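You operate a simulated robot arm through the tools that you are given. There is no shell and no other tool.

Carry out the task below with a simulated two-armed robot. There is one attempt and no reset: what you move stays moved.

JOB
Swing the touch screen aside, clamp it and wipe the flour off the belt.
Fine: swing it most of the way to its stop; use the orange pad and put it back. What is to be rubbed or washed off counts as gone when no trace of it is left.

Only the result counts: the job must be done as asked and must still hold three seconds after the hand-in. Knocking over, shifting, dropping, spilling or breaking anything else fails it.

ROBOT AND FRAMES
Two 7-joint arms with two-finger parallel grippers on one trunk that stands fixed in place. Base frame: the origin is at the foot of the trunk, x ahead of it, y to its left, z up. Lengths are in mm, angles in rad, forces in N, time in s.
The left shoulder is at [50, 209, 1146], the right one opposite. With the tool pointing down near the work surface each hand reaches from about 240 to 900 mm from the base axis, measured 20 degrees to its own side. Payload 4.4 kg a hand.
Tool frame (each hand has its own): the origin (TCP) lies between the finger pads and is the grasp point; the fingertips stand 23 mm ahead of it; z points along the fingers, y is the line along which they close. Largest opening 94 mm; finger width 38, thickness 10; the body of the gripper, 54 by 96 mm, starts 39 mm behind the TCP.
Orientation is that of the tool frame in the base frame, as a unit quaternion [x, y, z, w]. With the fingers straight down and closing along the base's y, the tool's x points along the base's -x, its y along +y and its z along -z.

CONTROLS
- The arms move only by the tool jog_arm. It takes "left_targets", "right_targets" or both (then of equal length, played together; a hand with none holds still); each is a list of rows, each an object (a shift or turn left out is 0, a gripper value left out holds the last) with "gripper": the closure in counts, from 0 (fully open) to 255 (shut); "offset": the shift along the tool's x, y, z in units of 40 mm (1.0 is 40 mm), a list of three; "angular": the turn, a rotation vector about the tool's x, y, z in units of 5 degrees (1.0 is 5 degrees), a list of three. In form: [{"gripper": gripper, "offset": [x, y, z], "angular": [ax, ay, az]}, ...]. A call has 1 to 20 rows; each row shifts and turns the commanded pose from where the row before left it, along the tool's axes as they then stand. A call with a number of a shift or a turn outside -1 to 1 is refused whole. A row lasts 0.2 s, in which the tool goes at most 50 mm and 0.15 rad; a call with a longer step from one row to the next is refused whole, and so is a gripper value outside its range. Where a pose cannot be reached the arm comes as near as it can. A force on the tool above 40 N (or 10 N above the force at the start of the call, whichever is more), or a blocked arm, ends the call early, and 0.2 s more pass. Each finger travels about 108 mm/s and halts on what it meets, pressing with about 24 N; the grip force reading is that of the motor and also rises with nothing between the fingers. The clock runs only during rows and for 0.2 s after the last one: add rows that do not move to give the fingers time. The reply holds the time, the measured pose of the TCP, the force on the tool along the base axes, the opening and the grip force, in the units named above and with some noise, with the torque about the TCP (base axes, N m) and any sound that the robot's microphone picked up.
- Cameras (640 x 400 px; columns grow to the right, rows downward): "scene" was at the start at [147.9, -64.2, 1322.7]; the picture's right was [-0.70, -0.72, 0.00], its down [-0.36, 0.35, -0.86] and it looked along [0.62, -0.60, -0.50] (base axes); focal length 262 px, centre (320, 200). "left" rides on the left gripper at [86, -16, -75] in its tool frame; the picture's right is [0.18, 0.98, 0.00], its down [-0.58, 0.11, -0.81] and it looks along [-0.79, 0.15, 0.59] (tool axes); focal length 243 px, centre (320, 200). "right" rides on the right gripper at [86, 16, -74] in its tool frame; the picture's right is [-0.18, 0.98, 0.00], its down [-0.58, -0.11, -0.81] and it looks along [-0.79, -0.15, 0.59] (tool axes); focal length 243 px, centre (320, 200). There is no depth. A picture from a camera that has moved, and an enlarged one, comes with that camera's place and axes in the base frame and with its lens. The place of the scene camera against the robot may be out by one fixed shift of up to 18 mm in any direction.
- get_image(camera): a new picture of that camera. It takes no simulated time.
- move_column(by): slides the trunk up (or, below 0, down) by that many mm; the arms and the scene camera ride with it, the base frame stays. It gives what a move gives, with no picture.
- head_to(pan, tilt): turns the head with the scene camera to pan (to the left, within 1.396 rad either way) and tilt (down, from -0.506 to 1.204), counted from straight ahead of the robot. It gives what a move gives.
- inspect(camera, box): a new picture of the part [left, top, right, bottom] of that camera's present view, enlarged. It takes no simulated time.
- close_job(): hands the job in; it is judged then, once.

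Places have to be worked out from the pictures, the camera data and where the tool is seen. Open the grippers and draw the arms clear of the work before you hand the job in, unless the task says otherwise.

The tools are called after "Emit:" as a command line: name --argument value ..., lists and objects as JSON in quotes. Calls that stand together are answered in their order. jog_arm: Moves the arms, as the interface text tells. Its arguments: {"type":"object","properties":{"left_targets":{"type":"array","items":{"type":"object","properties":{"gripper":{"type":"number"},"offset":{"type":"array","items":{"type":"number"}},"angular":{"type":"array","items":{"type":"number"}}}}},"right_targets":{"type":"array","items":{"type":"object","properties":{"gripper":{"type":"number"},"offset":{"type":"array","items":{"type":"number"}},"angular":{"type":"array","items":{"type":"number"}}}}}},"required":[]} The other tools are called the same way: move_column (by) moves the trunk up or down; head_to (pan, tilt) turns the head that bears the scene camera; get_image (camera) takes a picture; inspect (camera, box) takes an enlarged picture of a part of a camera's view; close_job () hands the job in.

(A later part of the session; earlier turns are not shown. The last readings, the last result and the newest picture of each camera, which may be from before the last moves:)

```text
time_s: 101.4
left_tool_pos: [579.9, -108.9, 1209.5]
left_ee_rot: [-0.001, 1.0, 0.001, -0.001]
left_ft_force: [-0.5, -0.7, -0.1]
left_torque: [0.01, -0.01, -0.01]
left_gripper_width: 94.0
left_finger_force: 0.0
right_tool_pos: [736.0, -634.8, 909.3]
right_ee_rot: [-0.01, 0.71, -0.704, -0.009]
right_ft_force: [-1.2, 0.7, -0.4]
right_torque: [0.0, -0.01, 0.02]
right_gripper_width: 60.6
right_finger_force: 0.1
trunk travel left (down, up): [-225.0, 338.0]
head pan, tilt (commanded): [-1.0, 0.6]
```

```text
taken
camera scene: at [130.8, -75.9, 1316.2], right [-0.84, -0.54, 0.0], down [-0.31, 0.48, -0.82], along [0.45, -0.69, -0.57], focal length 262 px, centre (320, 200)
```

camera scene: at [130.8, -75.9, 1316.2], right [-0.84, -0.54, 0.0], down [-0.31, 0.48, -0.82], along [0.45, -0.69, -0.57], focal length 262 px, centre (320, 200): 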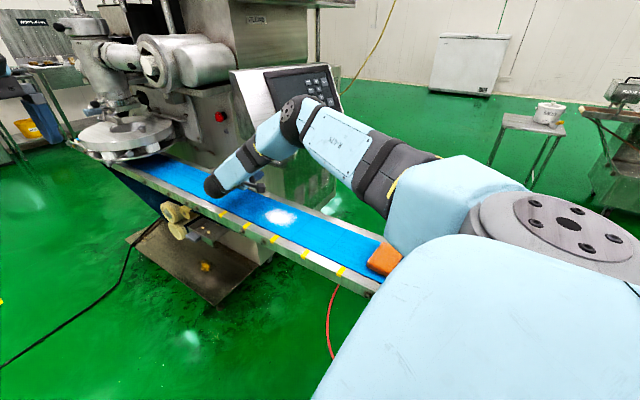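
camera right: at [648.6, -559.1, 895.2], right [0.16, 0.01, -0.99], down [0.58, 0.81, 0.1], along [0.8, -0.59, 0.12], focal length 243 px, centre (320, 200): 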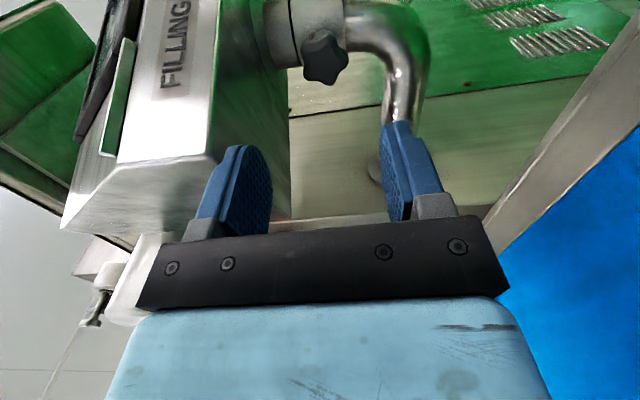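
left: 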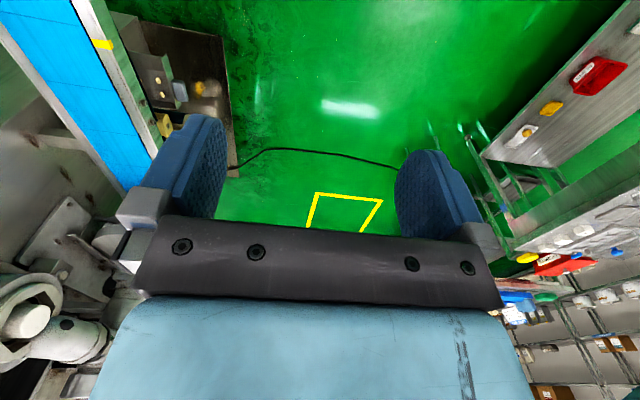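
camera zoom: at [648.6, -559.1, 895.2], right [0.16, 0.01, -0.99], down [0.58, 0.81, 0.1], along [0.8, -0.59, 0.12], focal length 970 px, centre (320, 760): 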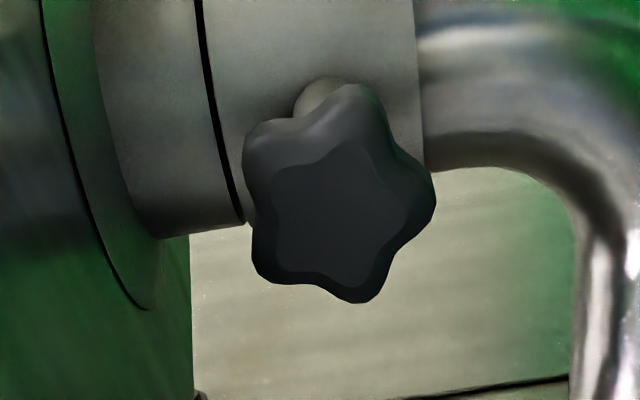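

The star is back at its original (tight) orientation, and the screen is still at its stop. Now I withdraw the right arm, lift it over the belt and start turning the tool to point down for the pad.

Emit:
jog_arm --right_targets '[{"offset": [0, 0, -0.75]}, {"offset": [0, 0, -0.75]}, {"offset": [0.68, -0.455, -0.375]}, {"offset": [0.68, -0.455, -0.375]}, {"offset": [0.68, -0.455, -0.375]}, {"offset": [0.68, -0.455, -0.375]}, {"offset": [0.68, -0.455, -0.375]}, {"angular": [-1, 0, 0]}, {"angular": [-1, 0, 0]}, {"angular": [-1, 0, 0]}, {"angular": [-1, 0, 0]}, {"angular": [-1, 0, 0]}, {"angular": [-1, 0, 0]}, {"angular": [-1, 0, 0]}, {"angular": [-1, 0, 0]}, {"angular": [-1, 0, 0]}, {"angular": [-1, 0, 0]}, {"angular": [-1, 0, 0]}, {"angular": [-1, 0, 0]}]'

Emit:
get_image --camera "scene"

```text
time_s: 105.4
left_tool_pos: [580.5, -108.2, 1209.2]
left_ee_rot: [0.0, 1.0, 0.001, 0.0]
left_ft_force: [-0.7, -0.2, -0.5]
left_torque: [0.04, -0.02, 0.0]
left_gripper_width: 94.4
left_finger_force: 0.0
right_tool_pos: [636.4, -520.1, 988.8]
right_ee_rot: [-0.004, 0.967, -0.254, -0.014]
right_ft_force: [0.9, 0.2, 0.3]
right_torque: [0.0, 0.01, 0.01]
right_gripper_width: 60.8
right_finger_force: 0.2
right hand out of reach, approached as far as the arm can: row 6, 7
trunk travel left (down, up): [-225.0, 338.0]
head pan, tilt (commanded): [-1.0, 0.6]
```

```text
taken
camera scene: at [130.7, -76.0, 1316.2], right [-0.84, -0.54, 0.0], down [-0.31, 0.48, -0.82], along [0.45, -0.69, -0.57], focal length 262 px, centre (320, 200)
```

scene: 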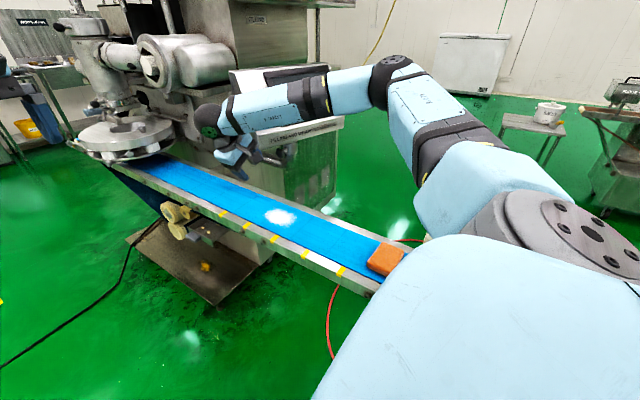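

The tool is still about 29° from vertical. I finish turning it straight down and move it back over the belt toward the pad's end.

Emit:
jog_arm --right_targets '[{"angular": [-1, 0, 0]}, {"angular": [-1, 0, 0]}, {"angular": [-1, 0, 0]}, {"angular": [-1, 0, 0]}, {"angular": [-1, 0, 0]}, {"angular": [-0.88, -0.33, 0]}, {"offset": [0.9, 0.208, -0.046]}, {"offset": [0.9, 0.208, -0.046]}, {"offset": [0.9, 0.208, -0.046]}, {"offset": [0.9, 0.208, -0.046]}, {"offset": [0.9, 0.208, -0.046]}, {"offset": [0.9, 0.208, -0.046]}, {"offset": [0, 0, 0]}]'

Emit:
get_image --camera "scene"

Emit:
get_image --camera "right"

```text
time_s: 108.2
left_tool_pos: [579.5, -109.1, 1208.9]
left_ee_rot: [0.0, 1.0, 0.0, -0.002]
left_ft_force: [0.2, -0.4, -0.2]
left_torque: [-0.01, 0.02, 0.01]
left_gripper_width: 94.1
left_finger_force: 0.0
right_tool_pos: [419.5, -469.8, 998.6]
right_ee_rot: [-0.001, 1.0, 0.001, -0.001]
right_ft_force: [0.2, -0.2, -0.7]
right_torque: [-0.01, 0.0, 0.01]
right_gripper_width: 60.8
right_finger_force: 0.1
trunk travel left (down, up): [-225.0, 338.0]
head pan, tilt (commanded): [-1.0, 0.6]
```

```text
taken
camera scene: at [131.2, -76.0, 1316.2], right [-0.84, -0.54, 0.0], down [-0.31, 0.48, -0.82], along [0.45, -0.69, -0.57], focal length 262 px, centre (320, 200)
```

scene: 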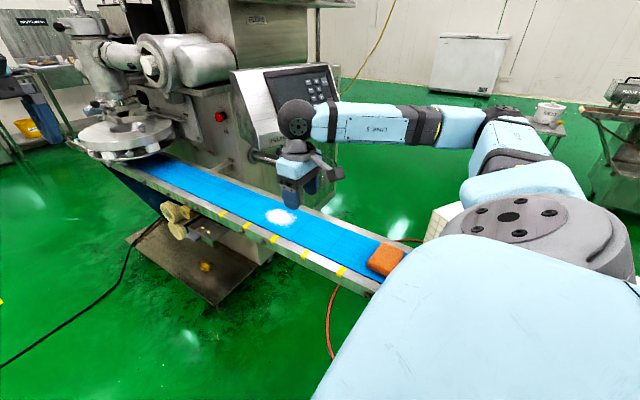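

```text
taken
camera right: at [333.9, -453.6, 1072.6], right [0.18, 0.98, 0.0], down [0.58, -0.11, 0.81], along [0.79, -0.15, -0.59], focal length 243 px, centre (320, 200)
```

right: 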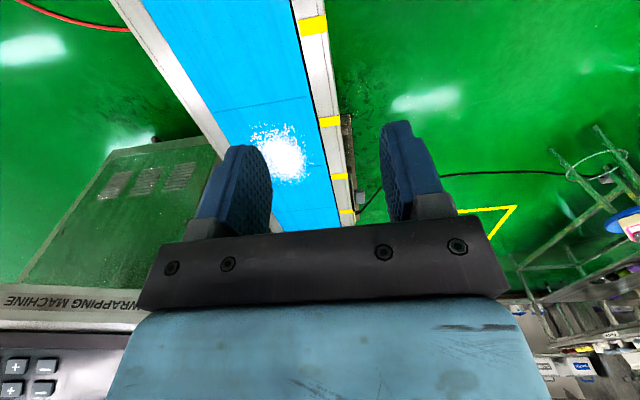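

Next I yaw the hand so its camera faces across the belt, to look at the pad from the side.

Emit:
jog_arm --right_targets '[{"angular": [0, 0, 1]}, {"angular": [0, 0, 1]}, {"angular": [0, 0, 1]}, {"angular": [0, 0, 1]}, {"angular": [0, 0, 1]}, {"angular": [0, 0, 1]}, {"angular": [0, 0, 1]}, {"angular": [0, 0, 1]}, {"angular": [0, 0, 1]}, {"angular": [0, 0, 1]}, {"angular": [0, 0, 1]}, {"angular": [0, 0, 1]}, {"angular": [0, 0, 1]}, {"angular": [0, 0, 1]}, {"angular": [0, 0, 1]}, {"angular": [0, 0, 1]}, {"angular": [0, 0, 1]}, {"angular": [0, 0, 1]}, {"angular": [0, 0, 0]}]'

Emit:
get_image --camera "right"

Emit:
get_image --camera "scene"

```text
time_s: 112.2
left_tool_pos: [579.9, -108.5, 1210.3]
left_ee_rot: [0.0, 1.0, 0.0, 0.0]
left_ft_force: [1.0, -0.4, -0.2]
left_torque: [0.0, -0.04, 0.0]
left_gripper_width: 94.0
left_finger_force: 0.0
right_tool_pos: [420.5, -470.0, 1001.7]
right_ee_rot: [0.707, 0.708, -0.001, 0.0]
right_ft_force: [1.0, -0.3, 0.3]
right_torque: [0.03, -0.01, -0.01]
right_gripper_width: 60.7
right_finger_force: 0.1
trunk travel left (down, up): [-225.0, 338.0]
head pan, tilt (commanded): [-1.0, 0.6]
```

```text
taken
camera right: at [437.6, -382.6, 1074.7], right [0.98, -0.18, 0.0], down [-0.11, -0.58, 0.81], along [-0.15, -0.79, -0.59], focal length 243 px, centre (320, 200)
```

right: 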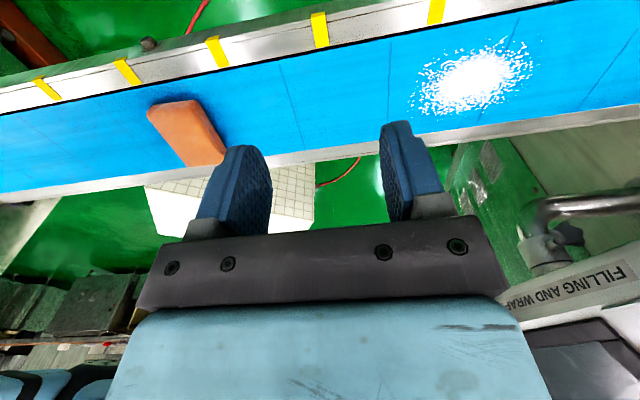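

```text
taken
camera scene: at [130.7, -75.7, 1316.3], right [-0.84, -0.54, 0.0], down [-0.31, 0.48, -0.83], along [0.45, -0.69, -0.56], focal length 262 px, centre (320, 200)
```

scene: 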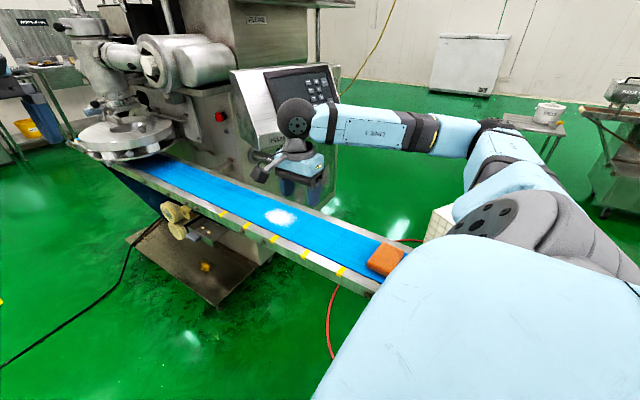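

This view shows pad and flour together on the belt. I zoom in on both to measure them.

Emit:
inspect --camera "right" --box '[100, 60, 300, 200]'

Emit:
inspect --camera "right" --box '[380, 0, 580, 140]'

```text
2.86 times, centred on (200, 130) of right
camera zoom: at [437.6, -382.6, 1074.7], right [0.98, -0.18, 0.0], down [-0.11, -0.58, 0.81], along [-0.15, -0.79, -0.59], focal length 693 px, centre (663, 400)
```

zoom: 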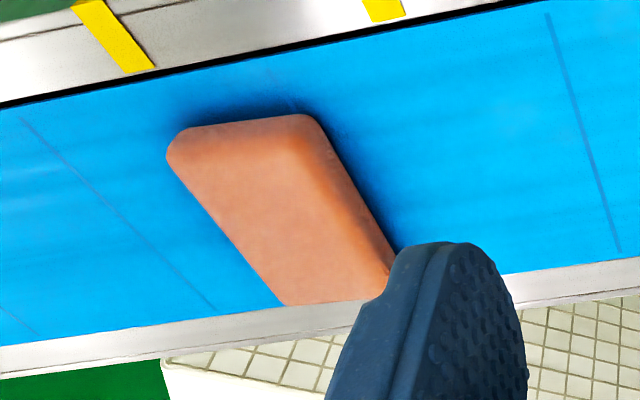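

```text
2.86 times, centred on (480, 70) of right
camera zoom: at [437.6, -382.6, 1074.7], right [0.98, -0.18, 0.0], down [-0.11, -0.58, 0.81], along [-0.15, -0.79, -0.59], focal length 693 px, centre (-137, 571)
```

zoom: 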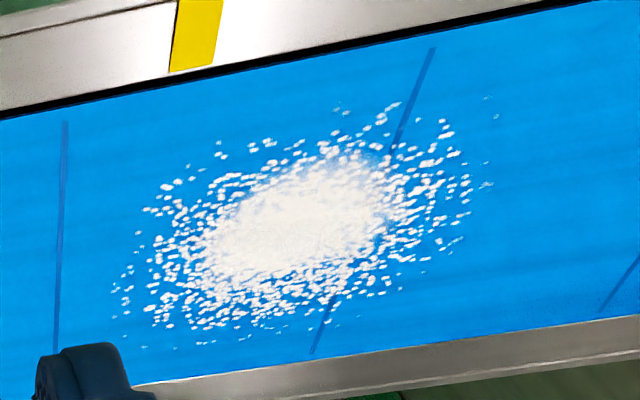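

Measured: pad about 60 mm (along x) by 90 mm (along y) centred near [230, -555]; flour spans x 513–639, y -604 to -511. The present orientation closes along the pad's short side, so I open fully and move above the pad.

Emit:
jog_arm --right_targets '[{"offset": [-0.354, -0.792, 0.1], "gripper": 0}, {"offset": [-0.354, -0.792, 0.1]}, {"offset": [-0.354, -0.792, 0.1]}, {"offset": [-0.354, -0.792, 0.1]}, {"offset": [-0.354, -0.792, 0.1]}, {"offset": [-0.354, -0.792, 0.1]}, {"offset": [0, 0, 0]}]'

Emit:
get_image --camera "right"

Emit:
get_image --camera "scene"

```text
time_s: 113.8
left_tool_pos: [578.7, -109.3, 1209.7]
left_ee_rot: [0.0, 1.0, 0.001, -0.001]
left_ft_force: [-0.7, 0.1, -0.8]
left_torque: [0.0, -0.02, 0.03]
left_gripper_width: 93.8
left_finger_force: 0.1
right_tool_pos: [230.8, -556.3, 976.5]
right_ee_rot: [0.706, 0.708, 0.0, 0.0]
right_ft_force: [0.5, -0.2, 0.2]
right_torque: [0.0, 0.02, -0.01]
right_gripper_width: 94.0
right_finger_force: 0.1
trunk travel left (down, up): [-225.0, 338.0]
head pan, tilt (commanded): [-1.0, 0.6]
```

```text
taken
camera right: at [247.5, -468.7, 1049.6], right [0.98, -0.18, 0.0], down [-0.11, -0.58, 0.81], along [-0.15, -0.79, -0.59], focal length 243 px, centre (320, 200)
```

right: 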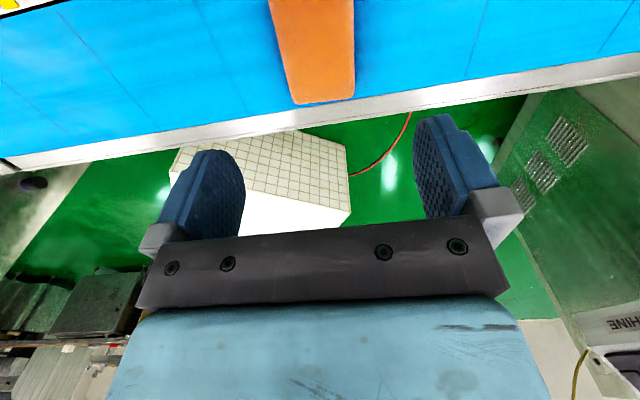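

```text
taken
camera scene: at [131.2, -76.1, 1316.1], right [-0.84, -0.54, 0.0], down [-0.31, 0.48, -0.82], along [0.45, -0.69, -0.57], focal length 262 px, centre (320, 200)
```

scene: 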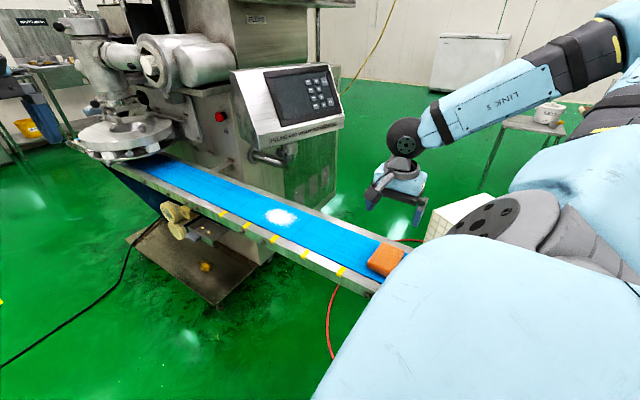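

Right above the pad with no reach trouble. I zoom in on the pad to refine its place and height.

Emit:
inspect --camera "right" --box '[230, 0, 390, 120]'

Emit:
inspect --camera "scene" --box '[350, 220, 430, 300]'

```text
3.33 times, centred on (310, 60) of right
camera zoom: at [247.5, -468.7, 1049.6], right [0.98, -0.18, 0.0], down [-0.11, -0.58, 0.81], along [-0.15, -0.79, -0.59], focal length 809 px, centre (353, 667)
```

zoom: 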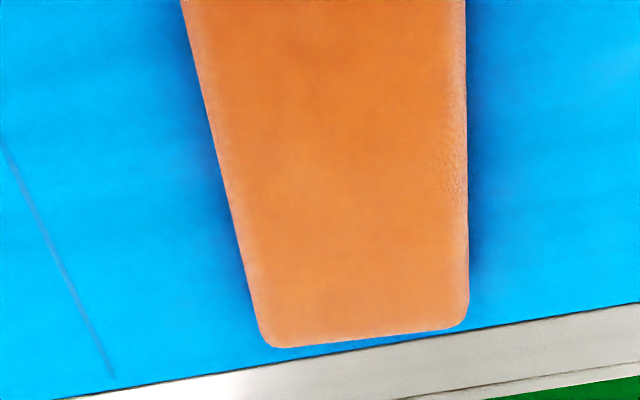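

```text
5.00 times, centred on (390, 260) of scene
camera zoom: at [131.2, -76.1, 1316.1], right [-0.84, -0.54, 0.0], down [-0.31, 0.48, -0.82], along [0.45, -0.69, -0.57], focal length 1311 px, centre (-30, -100)
```

zoom: 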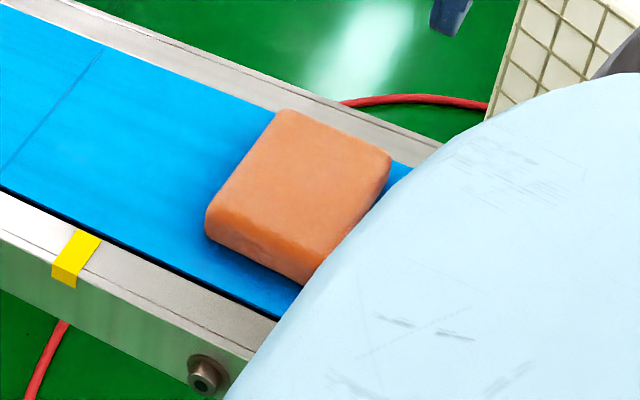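

The pad is centred at about [229, -556], 61 mm wide, turned about 3.5°. I correct the yaw and descend to just above it, then look again.

Emit:
jog_arm --right_targets '[{"angular": [0, 0, 0.7], "offset": [0, -0.05, 0]}, {"offset": [0, 0, 1]}, {"offset": [0, 0, 1]}, {"offset": [0, 0, 0.9]}, {"offset": [0, 0, 0]}]'

Emit:
get_image --camera "right"

Emit:
get_image --camera "scene"

```text
time_s: 115.0
left_tool_pos: [578.7, -108.1, 1211.3]
left_ee_rot: [0.001, 1.0, -0.001, 0.0]
left_ft_force: [-0.3, -0.2, 0.0]
left_torque: [-0.02, -0.01, -0.03]
left_gripper_width: 94.0
left_finger_force: 0.0
right_tool_pos: [227.6, -556.1, 864.2]
right_ee_rot: [0.728, 0.686, 0.001, 0.001]
right_ft_force: [-0.3, 0.4, -0.1]
right_torque: [-0.04, 0.0, -0.01]
right_gripper_width: 93.7
right_finger_force: 0.1
trunk travel left (down, up): [-225.0, 338.0]
head pan, tilt (commanded): [-1.0, 0.6]
```

```text
taken
camera right: at [249.5, -469.9, 936.5], right [0.97, -0.24, 0.0], down [-0.14, -0.57, 0.81], along [-0.19, -0.78, -0.59], focal length 243 px, centre (320, 200)
```

right: 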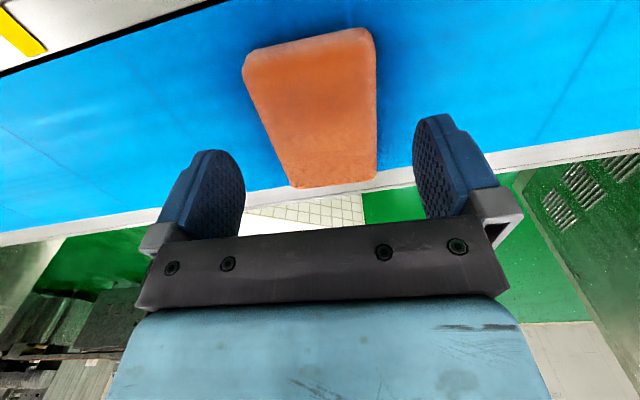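

```text
taken
camera scene: at [130.3, -74.9, 1316.4], right [-0.84, -0.54, 0.0], down [-0.3, 0.47, -0.83], along [0.45, -0.69, -0.56], focal length 262 px, centre (320, 200)
```

scene: 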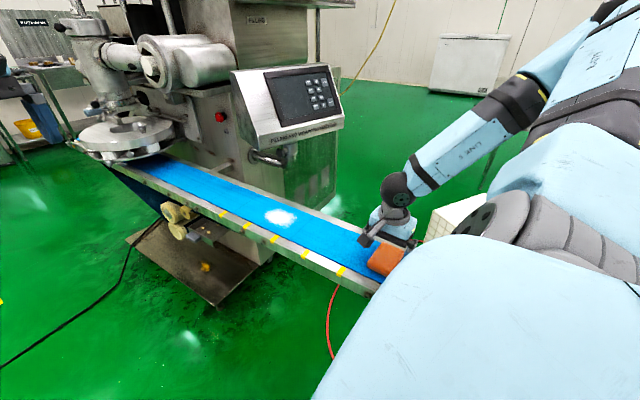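

The pad's centre is at about [230, -558] between the fingers. I descend another 30 mm slowly around it.

Emit:
jog_arm --right_targets '[{"offset": [-0.03, 0.06, 0.25]}, {"offset": [0, 0, 0.25]}, {"offset": [0, 0, 0.25]}, {"offset": [0, 0, 0]}]'

Emit:
get_image --camera "right"

Emit:
inspect --camera "scene" --box '[340, 190, 440, 300]'

```text
time_s: 116.0
left_tool_pos: [579.8, -108.5, 1208.8]
left_ee_rot: [0.0, 1.0, -0.001, -0.001]
left_ft_force: [-0.5, 0.8, 0.5]
left_torque: [0.04, 0.04, 0.01]
left_gripper_width: 94.2
left_finger_force: 0.1
right_tool_pos: [230.3, -557.0, 831.2]
right_ee_rot: [0.728, 0.686, -0.001, 0.001]
right_ft_force: [0.3, -0.6, -0.3]
right_torque: [0.05, -0.01, 0.02]
right_gripper_width: 94.0
right_finger_force: 0.0
trunk travel left (down, up): [-225.0, 338.0]
head pan, tilt (commanded): [-1.0, 0.6]
```

```text
taken
camera right: at [252.1, -470.7, 905.7], right [0.97, -0.24, 0.0], down [-0.14, -0.57, 0.81], along [-0.19, -0.78, -0.59], focal length 243 px, centre (320, 200)
```

right: 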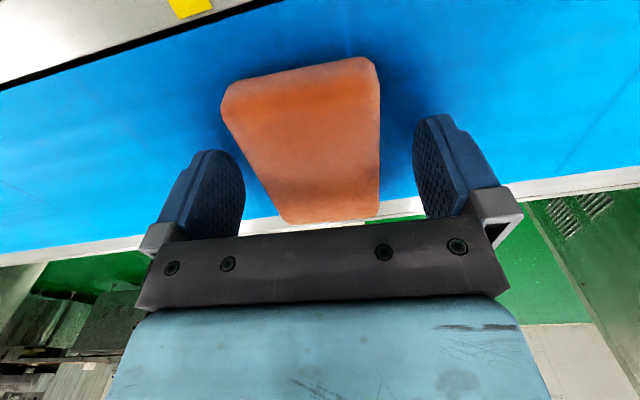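

```text
3.64 times, centred on (390, 245) of scene
camera zoom: at [130.6, -75.4, 1316.3], right [-0.84, -0.54, 0.0], down [-0.31, 0.48, -0.83], along [0.45, -0.69, -0.56], focal length 954 px, centre (66, 36)
```

zoom: 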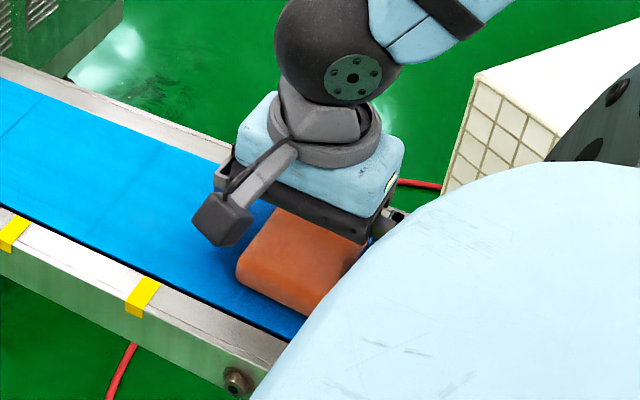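

The pad's top is at z of about 828, so the fingertips (z 808) overlap its sides by some 20 mm without touching the belt. I close on the pad.

Emit:
jog_arm --right_targets '[{"gripper": 255}, {"gripper": 255}, {"gripper": 255}]'

Emit:
get_image --camera "right"

```text
time_s: 116.8
left_tool_pos: [580.2, -107.7, 1210.4]
left_ee_rot: [-0.001, 1.0, 0.0, 0.0]
left_ft_force: [0.2, 0.0, 0.4]
left_torque: [0.01, 0.01, -0.02]
left_gripper_width: 94.0
left_finger_force: 0.1
right_tool_pos: [230.1, -556.3, 832.0]
right_ee_rot: [0.728, 0.686, 0.001, 0.0]
right_ft_force: [0.3, -1.0, -0.5]
right_torque: [0.01, 0.0, 0.0]
right_gripper_width: 63.8
right_finger_force: 24.0
trunk travel left (down, up): [-225.0, 338.0]
head pan, tilt (commanded): [-1.0, 0.6]
```

```text
taken
camera right: at [252.1, -470.7, 905.6], right [0.97, -0.24, 0.0], down [-0.14, -0.57, 0.81], along [-0.19, -0.78, -0.59], focal length 243 px, centre (320, 200)
```

right: 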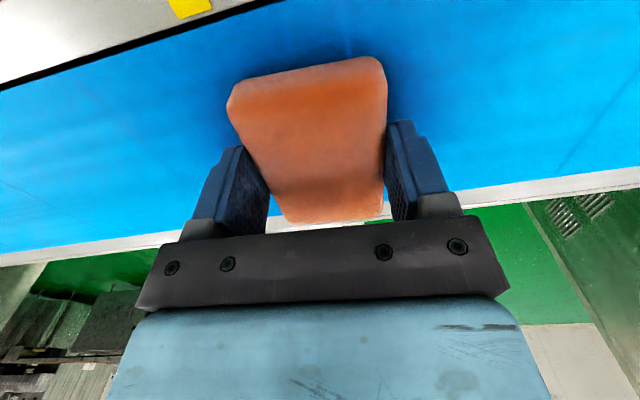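

The pad is held (63.8 mm, 24 N). Its resting place is TCP [230, -556, 832] for the return. I lift it 40 mm and check.

Emit:
jog_arm --right_targets '[{"offset": [0, 0, -0.5]}, {"offset": [0, 0, -0.5]}, {"offset": [0, 0, 0]}]'

Emit:
get_image --camera "right"

Emit:
inspect --camera "scene" --box '[340, 170, 440, 300]'

```text
time_s: 117.6
left_tool_pos: [580.8, -109.3, 1209.5]
left_ee_rot: [0.0, 1.0, 0.001, 0.0]
left_ft_force: [0.0, -0.3, 0.4]
left_torque: [-0.01, 0.01, -0.01]
left_gripper_width: 94.0
left_finger_force: 0.1
right_tool_pos: [230.5, -557.2, 869.2]
right_ee_rot: [0.727, 0.687, 0.0, 0.0]
right_ft_force: [0.1, 0.1, -0.6]
right_torque: [0.01, 0.01, -0.01]
right_gripper_width: 64.0
right_finger_force: 24.0
trunk travel left (down, up): [-225.0, 338.0]
head pan, tilt (commanded): [-1.0, 0.6]
```

```text
taken
camera right: at [253.1, -470.7, 944.7], right [0.97, -0.24, 0.0], down [-0.14, -0.57, 0.81], along [-0.19, -0.78, -0.59], focal length 243 px, centre (320, 200)
```

right: 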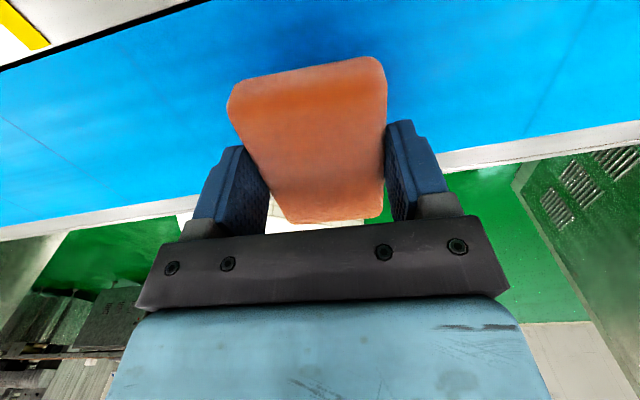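

```text
3.08 times, centred on (390, 235) of scene
camera zoom: at [130.9, -76.0, 1316.2], right [-0.84, -0.54, 0.0], down [-0.31, 0.48, -0.82], along [0.45, -0.69, -0.57], focal length 807 px, centre (105, 92)
```

zoom: 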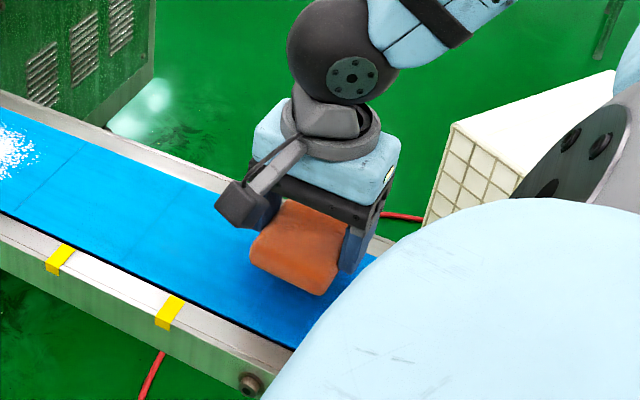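

The pad came up cleanly. I straighten the yaw and carry it to just before the flour, at [465, -547].

Emit:
jog_arm --right_targets '[{"angular": [0, 0, -0.7]}, {"offset": [0.042, 0.977, 0.0]}, {"offset": [0.042, 0.977, 0.0]}, {"offset": [0.042, 0.977, 0.0]}, {"offset": [0.042, 0.977, 0.0]}, {"offset": [0.042, 0.977, 0.0]}, {"offset": [0.042, 0.977, 0.0]}, {"offset": [0, 0, 0]}]'

Emit:
get_image --camera "right"

Emit:
get_image --camera "scene"

```text
time_s: 119.4
left_tool_pos: [578.9, -108.7, 1210.0]
left_ee_rot: [-0.001, 1.0, 0.0, 0.0]
left_ft_force: [-0.5, 0.8, 1.0]
left_torque: [-0.04, -0.04, -0.01]
left_gripper_width: 94.0
left_finger_force: 0.0
right_tool_pos: [466.9, -546.8, 869.7]
right_ee_rot: [0.706, 0.708, -0.001, 0.0]
right_ft_force: [0.8, 1.4, -0.6]
right_torque: [0.01, 0.0, 0.0]
right_gripper_width: 64.0
right_finger_force: 23.9
trunk travel left (down, up): [-225.0, 338.0]
head pan, tilt (commanded): [-1.0, 0.6]
```

```text
taken
camera right: at [483.7, -458.5, 944.1], right [0.98, -0.18, 0.0], down [-0.11, -0.58, 0.81], along [-0.15, -0.79, -0.59], focal length 243 px, centre (320, 200)
```

right: 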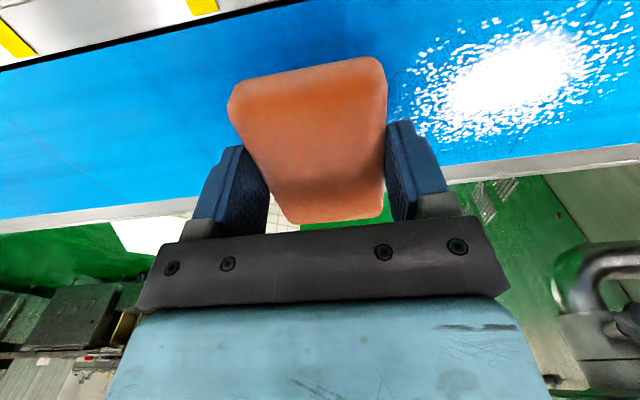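

```text
taken
camera scene: at [130.2, -75.2, 1316.4], right [-0.84, -0.54, 0.0], down [-0.3, 0.47, -0.83], along [0.45, -0.69, -0.56], focal length 262 px, centre (320, 200)
```

scene: 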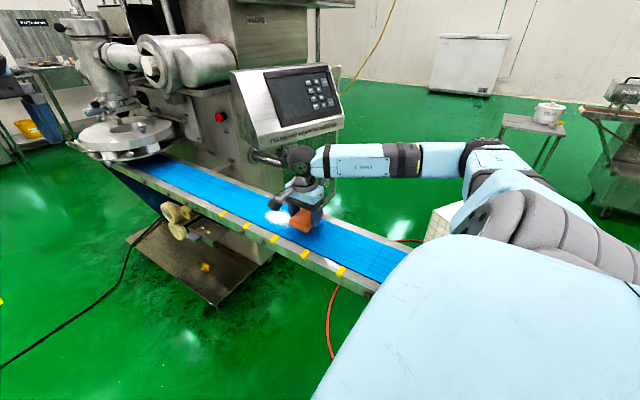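

I'm just left of the flour. I lower the pad to the belt in small steps and watch the contact force.

Emit:
jog_arm --right_targets '[{"offset": [0, 0, 0.45]}, {"offset": [0, 0, 0.42]}, {"offset": [0, 0, 0.04]}, {"offset": [0, 0, 0.04]}, {"offset": [0, 0, 0]}]'

```text
time_s: 120.6
left_tool_pos: [579.7, -108.3, 1210.8]
left_ee_rot: [0.0, 1.0, 0.0, 0.0]
left_ft_force: [-0.5, 0.1, 0.3]
left_torque: [-0.03, 0.02, -0.03]
left_gripper_width: 93.8
left_finger_force: 0.1
right_tool_pos: [466.7, -546.5, 832.6]
right_ee_rot: [0.706, 0.708, -0.001, 0.001]
right_ft_force: [0.2, 0.3, -0.7]
right_torque: [0.01, -0.02, -0.01]
right_gripper_width: 63.9
right_finger_force: 24.4
trunk travel left (down, up): [-225.0, 338.0]
head pan, tilt (commanded): [-1.0, 0.6]
```

No contact yet at z 832.6. I lower further in 1 mm steps.

Emit:
jog_arm --right_targets '[{"offset": [0, 0, 0.025]}, {"offset": [0, 0, 0.025]}, {"offset": [0, 0, 0.025]}, {"offset": [0, 0, 0.025]}, {"offset": [0, 0, 0]}]'

```text
time_s: 121.8
left_tool_pos: [577.5, -105.7, 1212.3]
left_ee_rot: [0.001, 1.0, -0.001, 0.001]
left_ft_force: [0.1, 0.2, 0.1]
left_torque: [0.01, -0.02, 0.02]
left_gripper_width: 93.9
left_finger_force: 0.1
right_tool_pos: [466.2, -546.9, 831.0]
right_ee_rot: [0.707, 0.708, 0.0, 0.002]
right_ft_force: [-2.8, -3.7, 22.4]
right_torque: [0.14, 0.38, -0.01]
right_gripper_width: 63.9
right_finger_force: 24.3
trunk travel left (down, up): [-225.0, 338.0]
head pan, tilt (commanded): [-1.0, 0.6]
```

Contact at 22 N. I ease off slightly and sweep the pad along +x across the flour.

Emit:
jog_arm --right_targets '[{"offset": [0, 0, -0.02]}, {"offset": [0, 0.3, 0]}, {"offset": [0, 0.3, 0]}, {"offset": [0, 0.3, 0]}, {"offset": [0, 0.3, 0]}, {"offset": [0, 0.3, 0]}, {"offset": [0, 0.3, 0]}, {"offset": [0, 0.3, 0]}, {"offset": [0, 0.3, 0]}, {"offset": [0, 0.3, 0]}, {"offset": [0, 0.3, 0]}, {"offset": [0, 0.3, 0]}, {"offset": [0, 0.3, 0]}, {"offset": [0, 0.3, 0]}, {"offset": [0, 0.3, 0]}, {"offset": [0, 0.3, 0]}, {"offset": [0, 0.3, 0]}, {"offset": [0, 0.3, 0]}, {"offset": [0, 0, 0]}]'

Emit:
get_image --camera "right"

Emit:
get_image --camera "scene"

```text
time_s: 125.8
left_tool_pos: [578.0, -106.8, 1211.6]
left_ee_rot: [0.001, 1.0, 0.0, 0.0]
left_ft_force: [-0.3, 0.3, 0.1]
left_torque: [-0.02, 0.01, 0.0]
left_gripper_width: 94.0
left_finger_force: 0.1
right_tool_pos: [668.3, -545.2, 831.4]
right_ee_rot: [0.706, 0.709, 0.0, 0.001]
right_ft_force: [-9.3, 1.0, 12.6]
right_torque: [0.04, 0.22, 0.01]
right_gripper_width: 64.1
right_finger_force: 24.2
trunk travel left (down, up): [-225.0, 338.0]
head pan, tilt (commanded): [-1.0, 0.6]
```

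```text
taken
camera right: at [684.3, -456.7, 904.8], right [0.98, -0.18, 0.0], down [-0.11, -0.58, 0.81], along [-0.15, -0.79, -0.59], focal length 243 px, centre (320, 200)
```

right: 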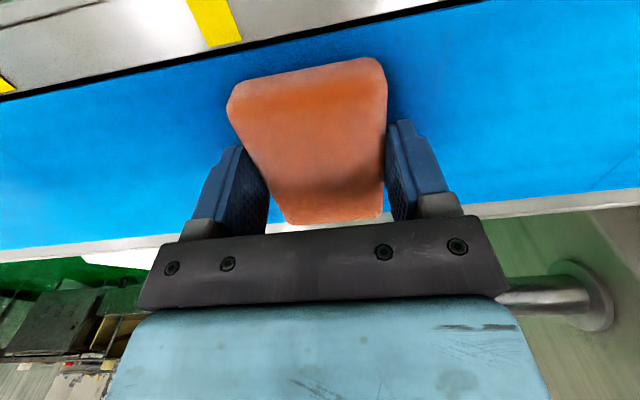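

```text
taken
camera scene: at [128.5, -74.4, 1316.7], right [-0.84, -0.54, 0.0], down [-0.3, 0.47, -0.83], along [0.45, -0.69, -0.56], focal length 262 px, centre (320, 200)
```

scene: 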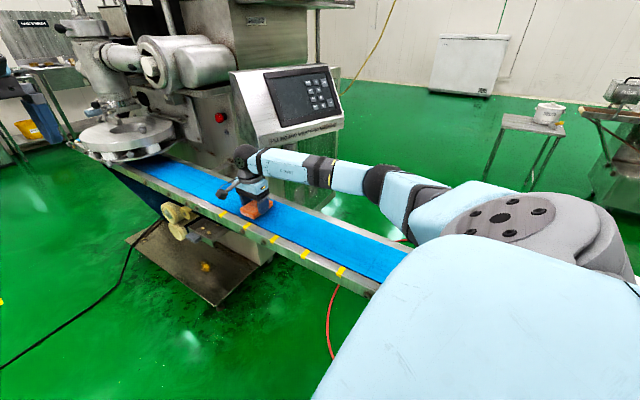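

The flour looks gone from the scene view. I zoom in to look for traces.

Emit:
inspect --camera "scene" --box '[210, 160, 370, 270]'

Emit:
inspect --camera "right" --box '[0, 60, 270, 250]'

```text
3.64 times, centred on (290, 215) of scene
camera zoom: at [128.5, -74.4, 1316.7], right [-0.84, -0.54, 0.0], down [-0.3, 0.47, -0.83], along [0.45, -0.69, -0.56], focal length 954 px, centre (429, 146)
```

zoom: 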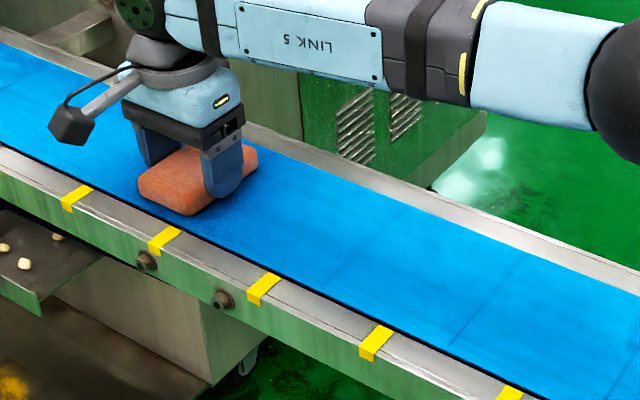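

```text
2.11 times, centred on (135, 155) of right
camera zoom: at [684.3, -456.7, 904.8], right [0.98, -0.18, 0.0], down [-0.11, -0.58, 0.81], along [-0.15, -0.79, -0.59], focal length 511 px, centre (710, 295)
```

zoom: 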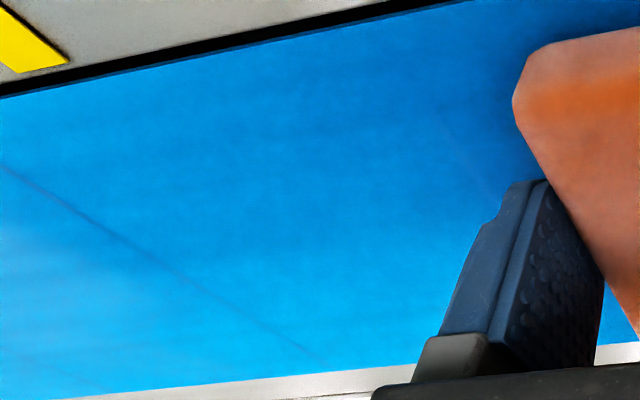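

The belt looks clean; to be sure I shift 23 mm toward the machine side and wipe back over the full length.

Emit:
jog_arm --right_targets '[{"offset": [-0.29, 0, 0]}, {"offset": [-0.29, 0, 0]}, {"offset": [0, -0.3, 0]}, {"offset": [0, -0.3, 0]}, {"offset": [0, -0.3, 0]}, {"offset": [0, -0.3, 0]}, {"offset": [0, -0.3, 0]}, {"offset": [0, -0.3, 0]}, {"offset": [0, -0.3, 0]}, {"offset": [0, -0.3, 0]}, {"offset": [0, -0.3, 0]}, {"offset": [0, -0.3, 0]}, {"offset": [0, -0.3, 0]}, {"offset": [0, -0.3, 0]}, {"offset": [0, -0.3, 0]}, {"offset": [0, -0.3, 0]}, {"offset": [0, -0.3, 0]}, {"offset": [0, -0.3, 0]}, {"offset": [0, -0.3, 0]}]'

Emit:
get_image --camera "right"

Emit:
inspect --camera "scene" --box '[180, 140, 360, 270]'

```text
time_s: 129.8
left_tool_pos: [579.0, -105.4, 1211.4]
left_ee_rot: [0.0, 1.0, 0.0, 0.0]
left_ft_force: [-0.1, 0.4, 0.4]
left_torque: [0.02, 0.01, 0.01]
left_gripper_width: 94.0
left_finger_force: 0.1
right_tool_pos: [464.5, -568.5, 830.7]
right_ee_rot: [0.706, 0.708, -0.002, 0.001]
right_ft_force: [9.8, -0.4, 19.7]
right_torque: [-0.03, -0.31, 0.06]
right_gripper_width: 63.9
right_finger_force: 23.8
trunk travel left (down, up): [-225.0, 338.0]
head pan, tilt (commanded): [-1.0, 0.6]
```

```text
taken
camera right: at [481.6, -480.6, 904.2], right [0.98, -0.18, 0.0], down [-0.11, -0.58, 0.81], along [-0.15, -0.79, -0.59], focal length 243 px, centre (320, 200)
```

right: 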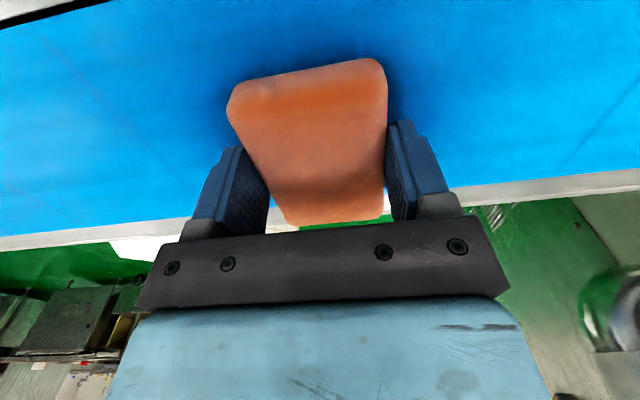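

```text
3.08 times, centred on (270, 205) of scene
camera zoom: at [130.1, -73.9, 1316.5], right [-0.84, -0.54, 0.0], down [-0.3, 0.47, -0.83], along [0.45, -0.7, -0.56], focal length 807 px, centre (474, 185)
```

zoom: 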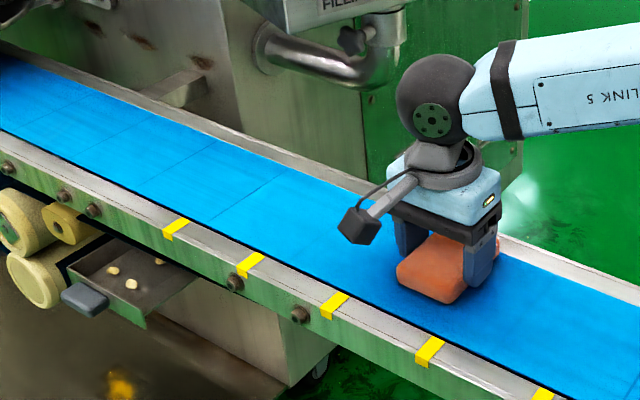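

No white left in the scene view. I lift the pad and take a closer look at the wiped stretch from the hand camera.

Emit:
jog_arm --right_targets '[{"offset": [0, 0, -0.5]}, {"offset": [0, 0, -0.9]}, {"offset": [0.7, -0.3, -0.6]}, {"offset": [0.7, -0.3, -0.6]}, {"offset": [0.7, -0.3, -0.6]}, {"offset": [0, 0, 0]}]'

Emit:
get_image --camera "right"

Emit:
inspect --camera "right" --box '[380, 0, 600, 150]'

Emit:
inspect --camera "scene" --box '[200, 160, 360, 270]'

```text
time_s: 131.2
left_tool_pos: [580.0, -108.4, 1210.9]
left_ee_rot: [0.0, 1.0, 0.0, 0.0]
left_ft_force: [-0.1, -0.5, -0.4]
left_torque: [-0.02, -0.01, -0.03]
left_gripper_width: 93.9
left_finger_force: 0.0
right_tool_pos: [431.9, -486.3, 958.0]
right_ee_rot: [0.706, 0.708, 0.0, 0.0]
right_ft_force: [-0.2, 0.2, -0.3]
right_torque: [0.03, 0.02, 0.03]
right_gripper_width: 63.6
right_finger_force: 24.0
trunk travel left (down, up): [-225.0, 338.0]
head pan, tilt (commanded): [-1.0, 0.6]
```

```text
taken
camera right: at [448.2, -398.8, 1031.8], right [0.98, -0.18, 0.0], down [-0.11, -0.58, 0.81], along [-0.15, -0.79, -0.59], focal length 243 px, centre (320, 200)
```

right: 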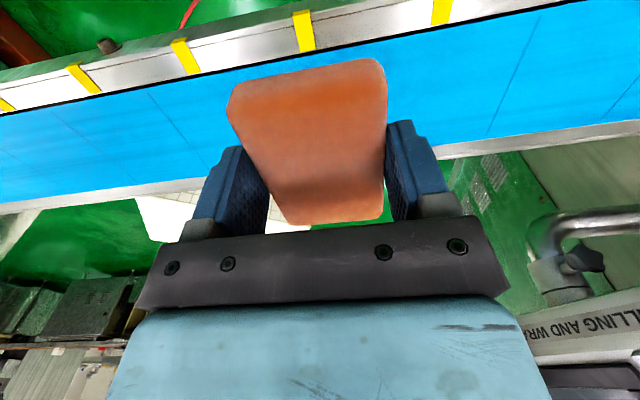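

```text
2.67 times, centred on (490, 75) of right
camera zoom: at [448.2, -398.8, 1031.8], right [0.98, -0.18, 0.0], down [-0.11, -0.58, 0.81], along [-0.15, -0.79, -0.59], focal length 647 px, centre (-133, 533)
```

zoom: 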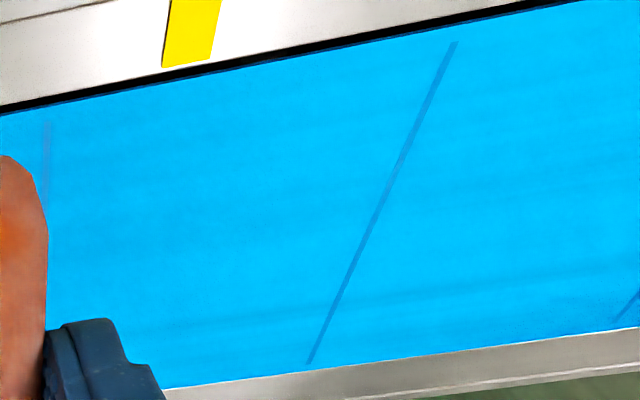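

```text
3.64 times, centred on (280, 215) of scene
camera zoom: at [130.8, -75.9, 1316.2], right [-0.84, -0.54, 0.0], down [-0.31, 0.48, -0.82], along [0.45, -0.69, -0.57], focal length 954 px, centre (466, 146)
```

zoom: 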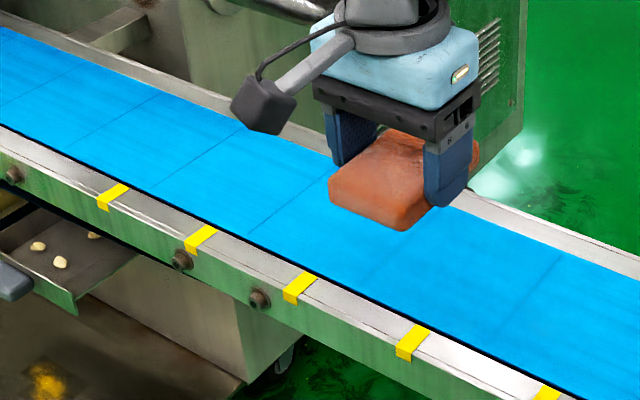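

The belt is spotless. I carry the pad back over its original spot, restore its slight yaw, and lower toward the belt.

Emit:
jog_arm --right_targets '[{"offset": [-0.292, -0.841, 0.242]}, {"offset": [-0.292, -0.841, 0.242]}, {"offset": [-0.292, -0.841, 0.242]}, {"offset": [-0.292, -0.841, 0.242]}, {"offset": [-0.292, -0.841, 0.242]}, {"offset": [-0.292, -0.841, 0.242]}, {"angular": [0, 0, 0.7]}, {"offset": [0, 0, 0.8]}, {"offset": [0, 0, 0.6]}, {"offset": [0, 0, 0]}]'

Emit:
get_image --camera "right"

Emit:
inspect --camera "scene" --box '[340, 180, 440, 300]'

```text
time_s: 133.4
left_tool_pos: [579.8, -108.8, 1211.0]
left_ee_rot: [0.0, 1.0, 0.0, 0.0]
left_ft_force: [-0.9, -0.7, -0.1]
left_torque: [-0.02, 0.0, -0.03]
left_gripper_width: 94.1
left_finger_force: 0.1
right_tool_pos: [229.5, -555.3, 843.7]
right_ee_rot: [0.728, 0.686, 0.0, 0.0]
right_ft_force: [-0.2, -0.9, 0.6]
right_torque: [-0.01, -0.02, 0.03]
right_gripper_width: 63.7
right_finger_force: 24.0
trunk travel left (down, up): [-225.0, 338.0]
head pan, tilt (commanded): [-1.0, 0.6]
```

```text
taken
camera right: at [251.2, -468.4, 918.5], right [0.97, -0.24, 0.0], down [-0.14, -0.57, 0.81], along [-0.19, -0.78, -0.59], focal length 243 px, centre (320, 200)
```

right: 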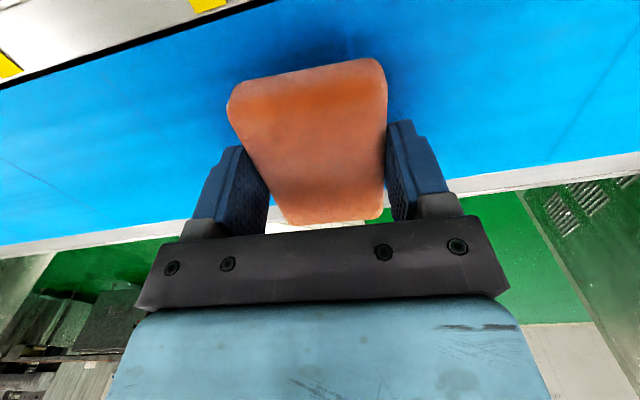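

```text
3.33 times, centred on (390, 240) of scene
camera zoom: at [130.7, -75.5, 1316.3], right [-0.84, -0.54, 0.0], down [-0.31, 0.48, -0.83], along [0.45, -0.69, -0.56], focal length 874 px, centre (87, 67)
```

zoom: 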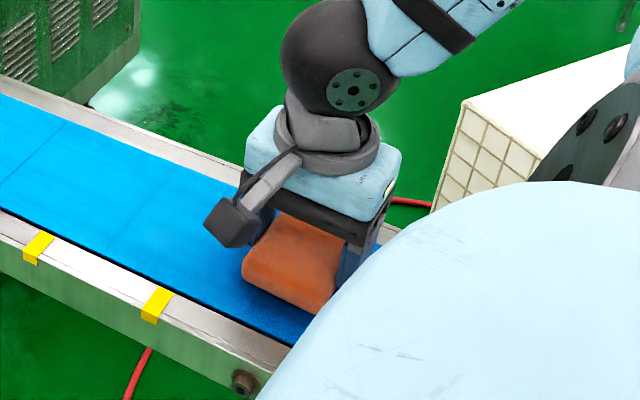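

The pad is 12 mm above its spot, well aligned. I lower it gently in small steps until it rests on the belt.

Emit:
jog_arm --right_targets '[{"offset": [-0.025, 0.015, 0.12]}, {"offset": [0, 0, 0.1]}, {"offset": [0, 0, 0.04]}, {"offset": [0, 0, 0.025]}, {"offset": [0, 0, 0]}]'

```text
time_s: 134.6
left_tool_pos: [580.0, -109.0, 1209.4]
left_ee_rot: [0.0, 1.0, 0.0, -0.001]
left_ft_force: [-0.4, 0.0, -0.7]
left_torque: [0.02, -0.03, 0.0]
left_gripper_width: 94.2
left_finger_force: 0.1
right_tool_pos: [229.3, -557.2, 830.4]
right_ee_rot: [0.727, 0.686, -0.001, 0.0]
right_ft_force: [-0.5, -0.7, -0.9]
right_torque: [0.01, -0.02, -0.02]
right_gripper_width: 63.8
right_finger_force: 23.5
trunk travel left (down, up): [-225.0, 338.0]
head pan, tilt (commanded): [-1.0, 0.6]
```

No contact yet. I continue in 0.8 mm steps.

Emit:
jog_arm --right_targets '[{"offset": [0, 0, 0.02]}, {"offset": [0, 0, 0.02]}, {"offset": [0, 0, 0]}]'

```text
time_s: 135.4
left_tool_pos: [580.9, -107.8, 1209.9]
left_ee_rot: [0.0, 1.0, 0.0, 0.0]
left_ft_force: [-0.5, 0.2, -0.3]
left_torque: [0.03, 0.01, 0.04]
left_gripper_width: 93.8
left_finger_force: 0.0
right_tool_pos: [230.0, -555.8, 830.6]
right_ee_rot: [0.728, 0.686, -0.001, 0.001]
right_ft_force: [0.1, -3.4, 8.9]
right_torque: [-0.1, 0.08, -0.02]
right_gripper_width: 63.8
right_finger_force: 24.6
trunk travel left (down, up): [-225.0, 338.0]
head pan, tilt (commanded): [-1.0, 0.6]
```

It rests on the belt with 9 N. I ease up half a millimetre, open the gripper, and lift straight up.

Emit:
jog_arm --right_targets '[{"offset": [0, 0, -0.015]}, {"gripper": 120}, {"gripper": 0}, {"gripper": 0}, {"offset": [0, 0, -0.5]}, {"offset": [0, 0, -0.9]}, {"offset": [0, 0, -0.9]}, {"offset": [0, 0, -0.9]}, {"offset": [0, 0, 0]}]'

Emit:
get_image --camera "right"

Emit:
inspect --camera "scene" --box '[340, 200, 440, 300]'

```text
time_s: 137.4
left_tool_pos: [579.9, -109.7, 1210.3]
left_ee_rot: [0.0, 1.0, 0.001, -0.001]
left_ft_force: [-0.8, 0.4, -0.5]
left_torque: [0.04, 0.02, 0.06]
left_gripper_width: 94.1
left_finger_force: 0.1
right_tool_pos: [228.5, -554.3, 960.1]
right_ee_rot: [0.728, 0.686, 0.0, -0.001]
right_ft_force: [-0.6, -1.0, 0.4]
right_torque: [-0.01, 0.02, -0.02]
right_gripper_width: 93.8
right_finger_force: 0.0
trunk travel left (down, up): [-225.0, 338.0]
head pan, tilt (commanded): [-1.0, 0.6]
```

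```text
taken
camera right: at [250.6, -468.5, 1034.1], right [0.97, -0.24, 0.0], down [-0.14, -0.57, 0.81], along [-0.2, -0.78, -0.59], focal length 243 px, centre (320, 200)
```

right: 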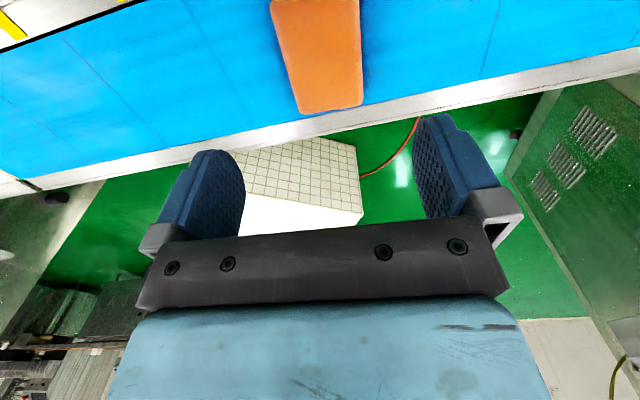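

```text
4.00 times, centred on (390, 250) of scene
camera zoom: at [131.4, -76.5, 1316.1], right [-0.84, -0.54, 0.0], down [-0.31, 0.48, -0.82], along [0.45, -0.69, -0.57], focal length 1049 px, centre (40, 0)
```

zoom: 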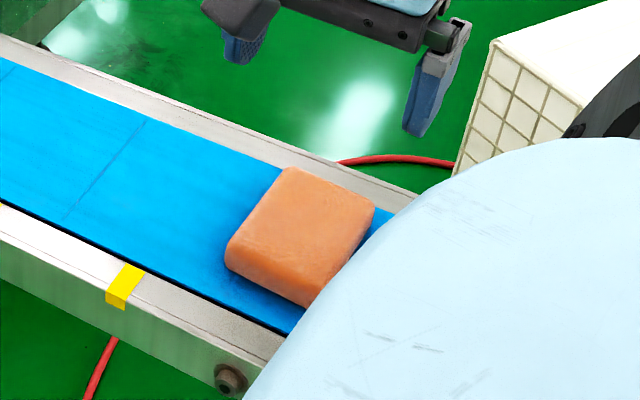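

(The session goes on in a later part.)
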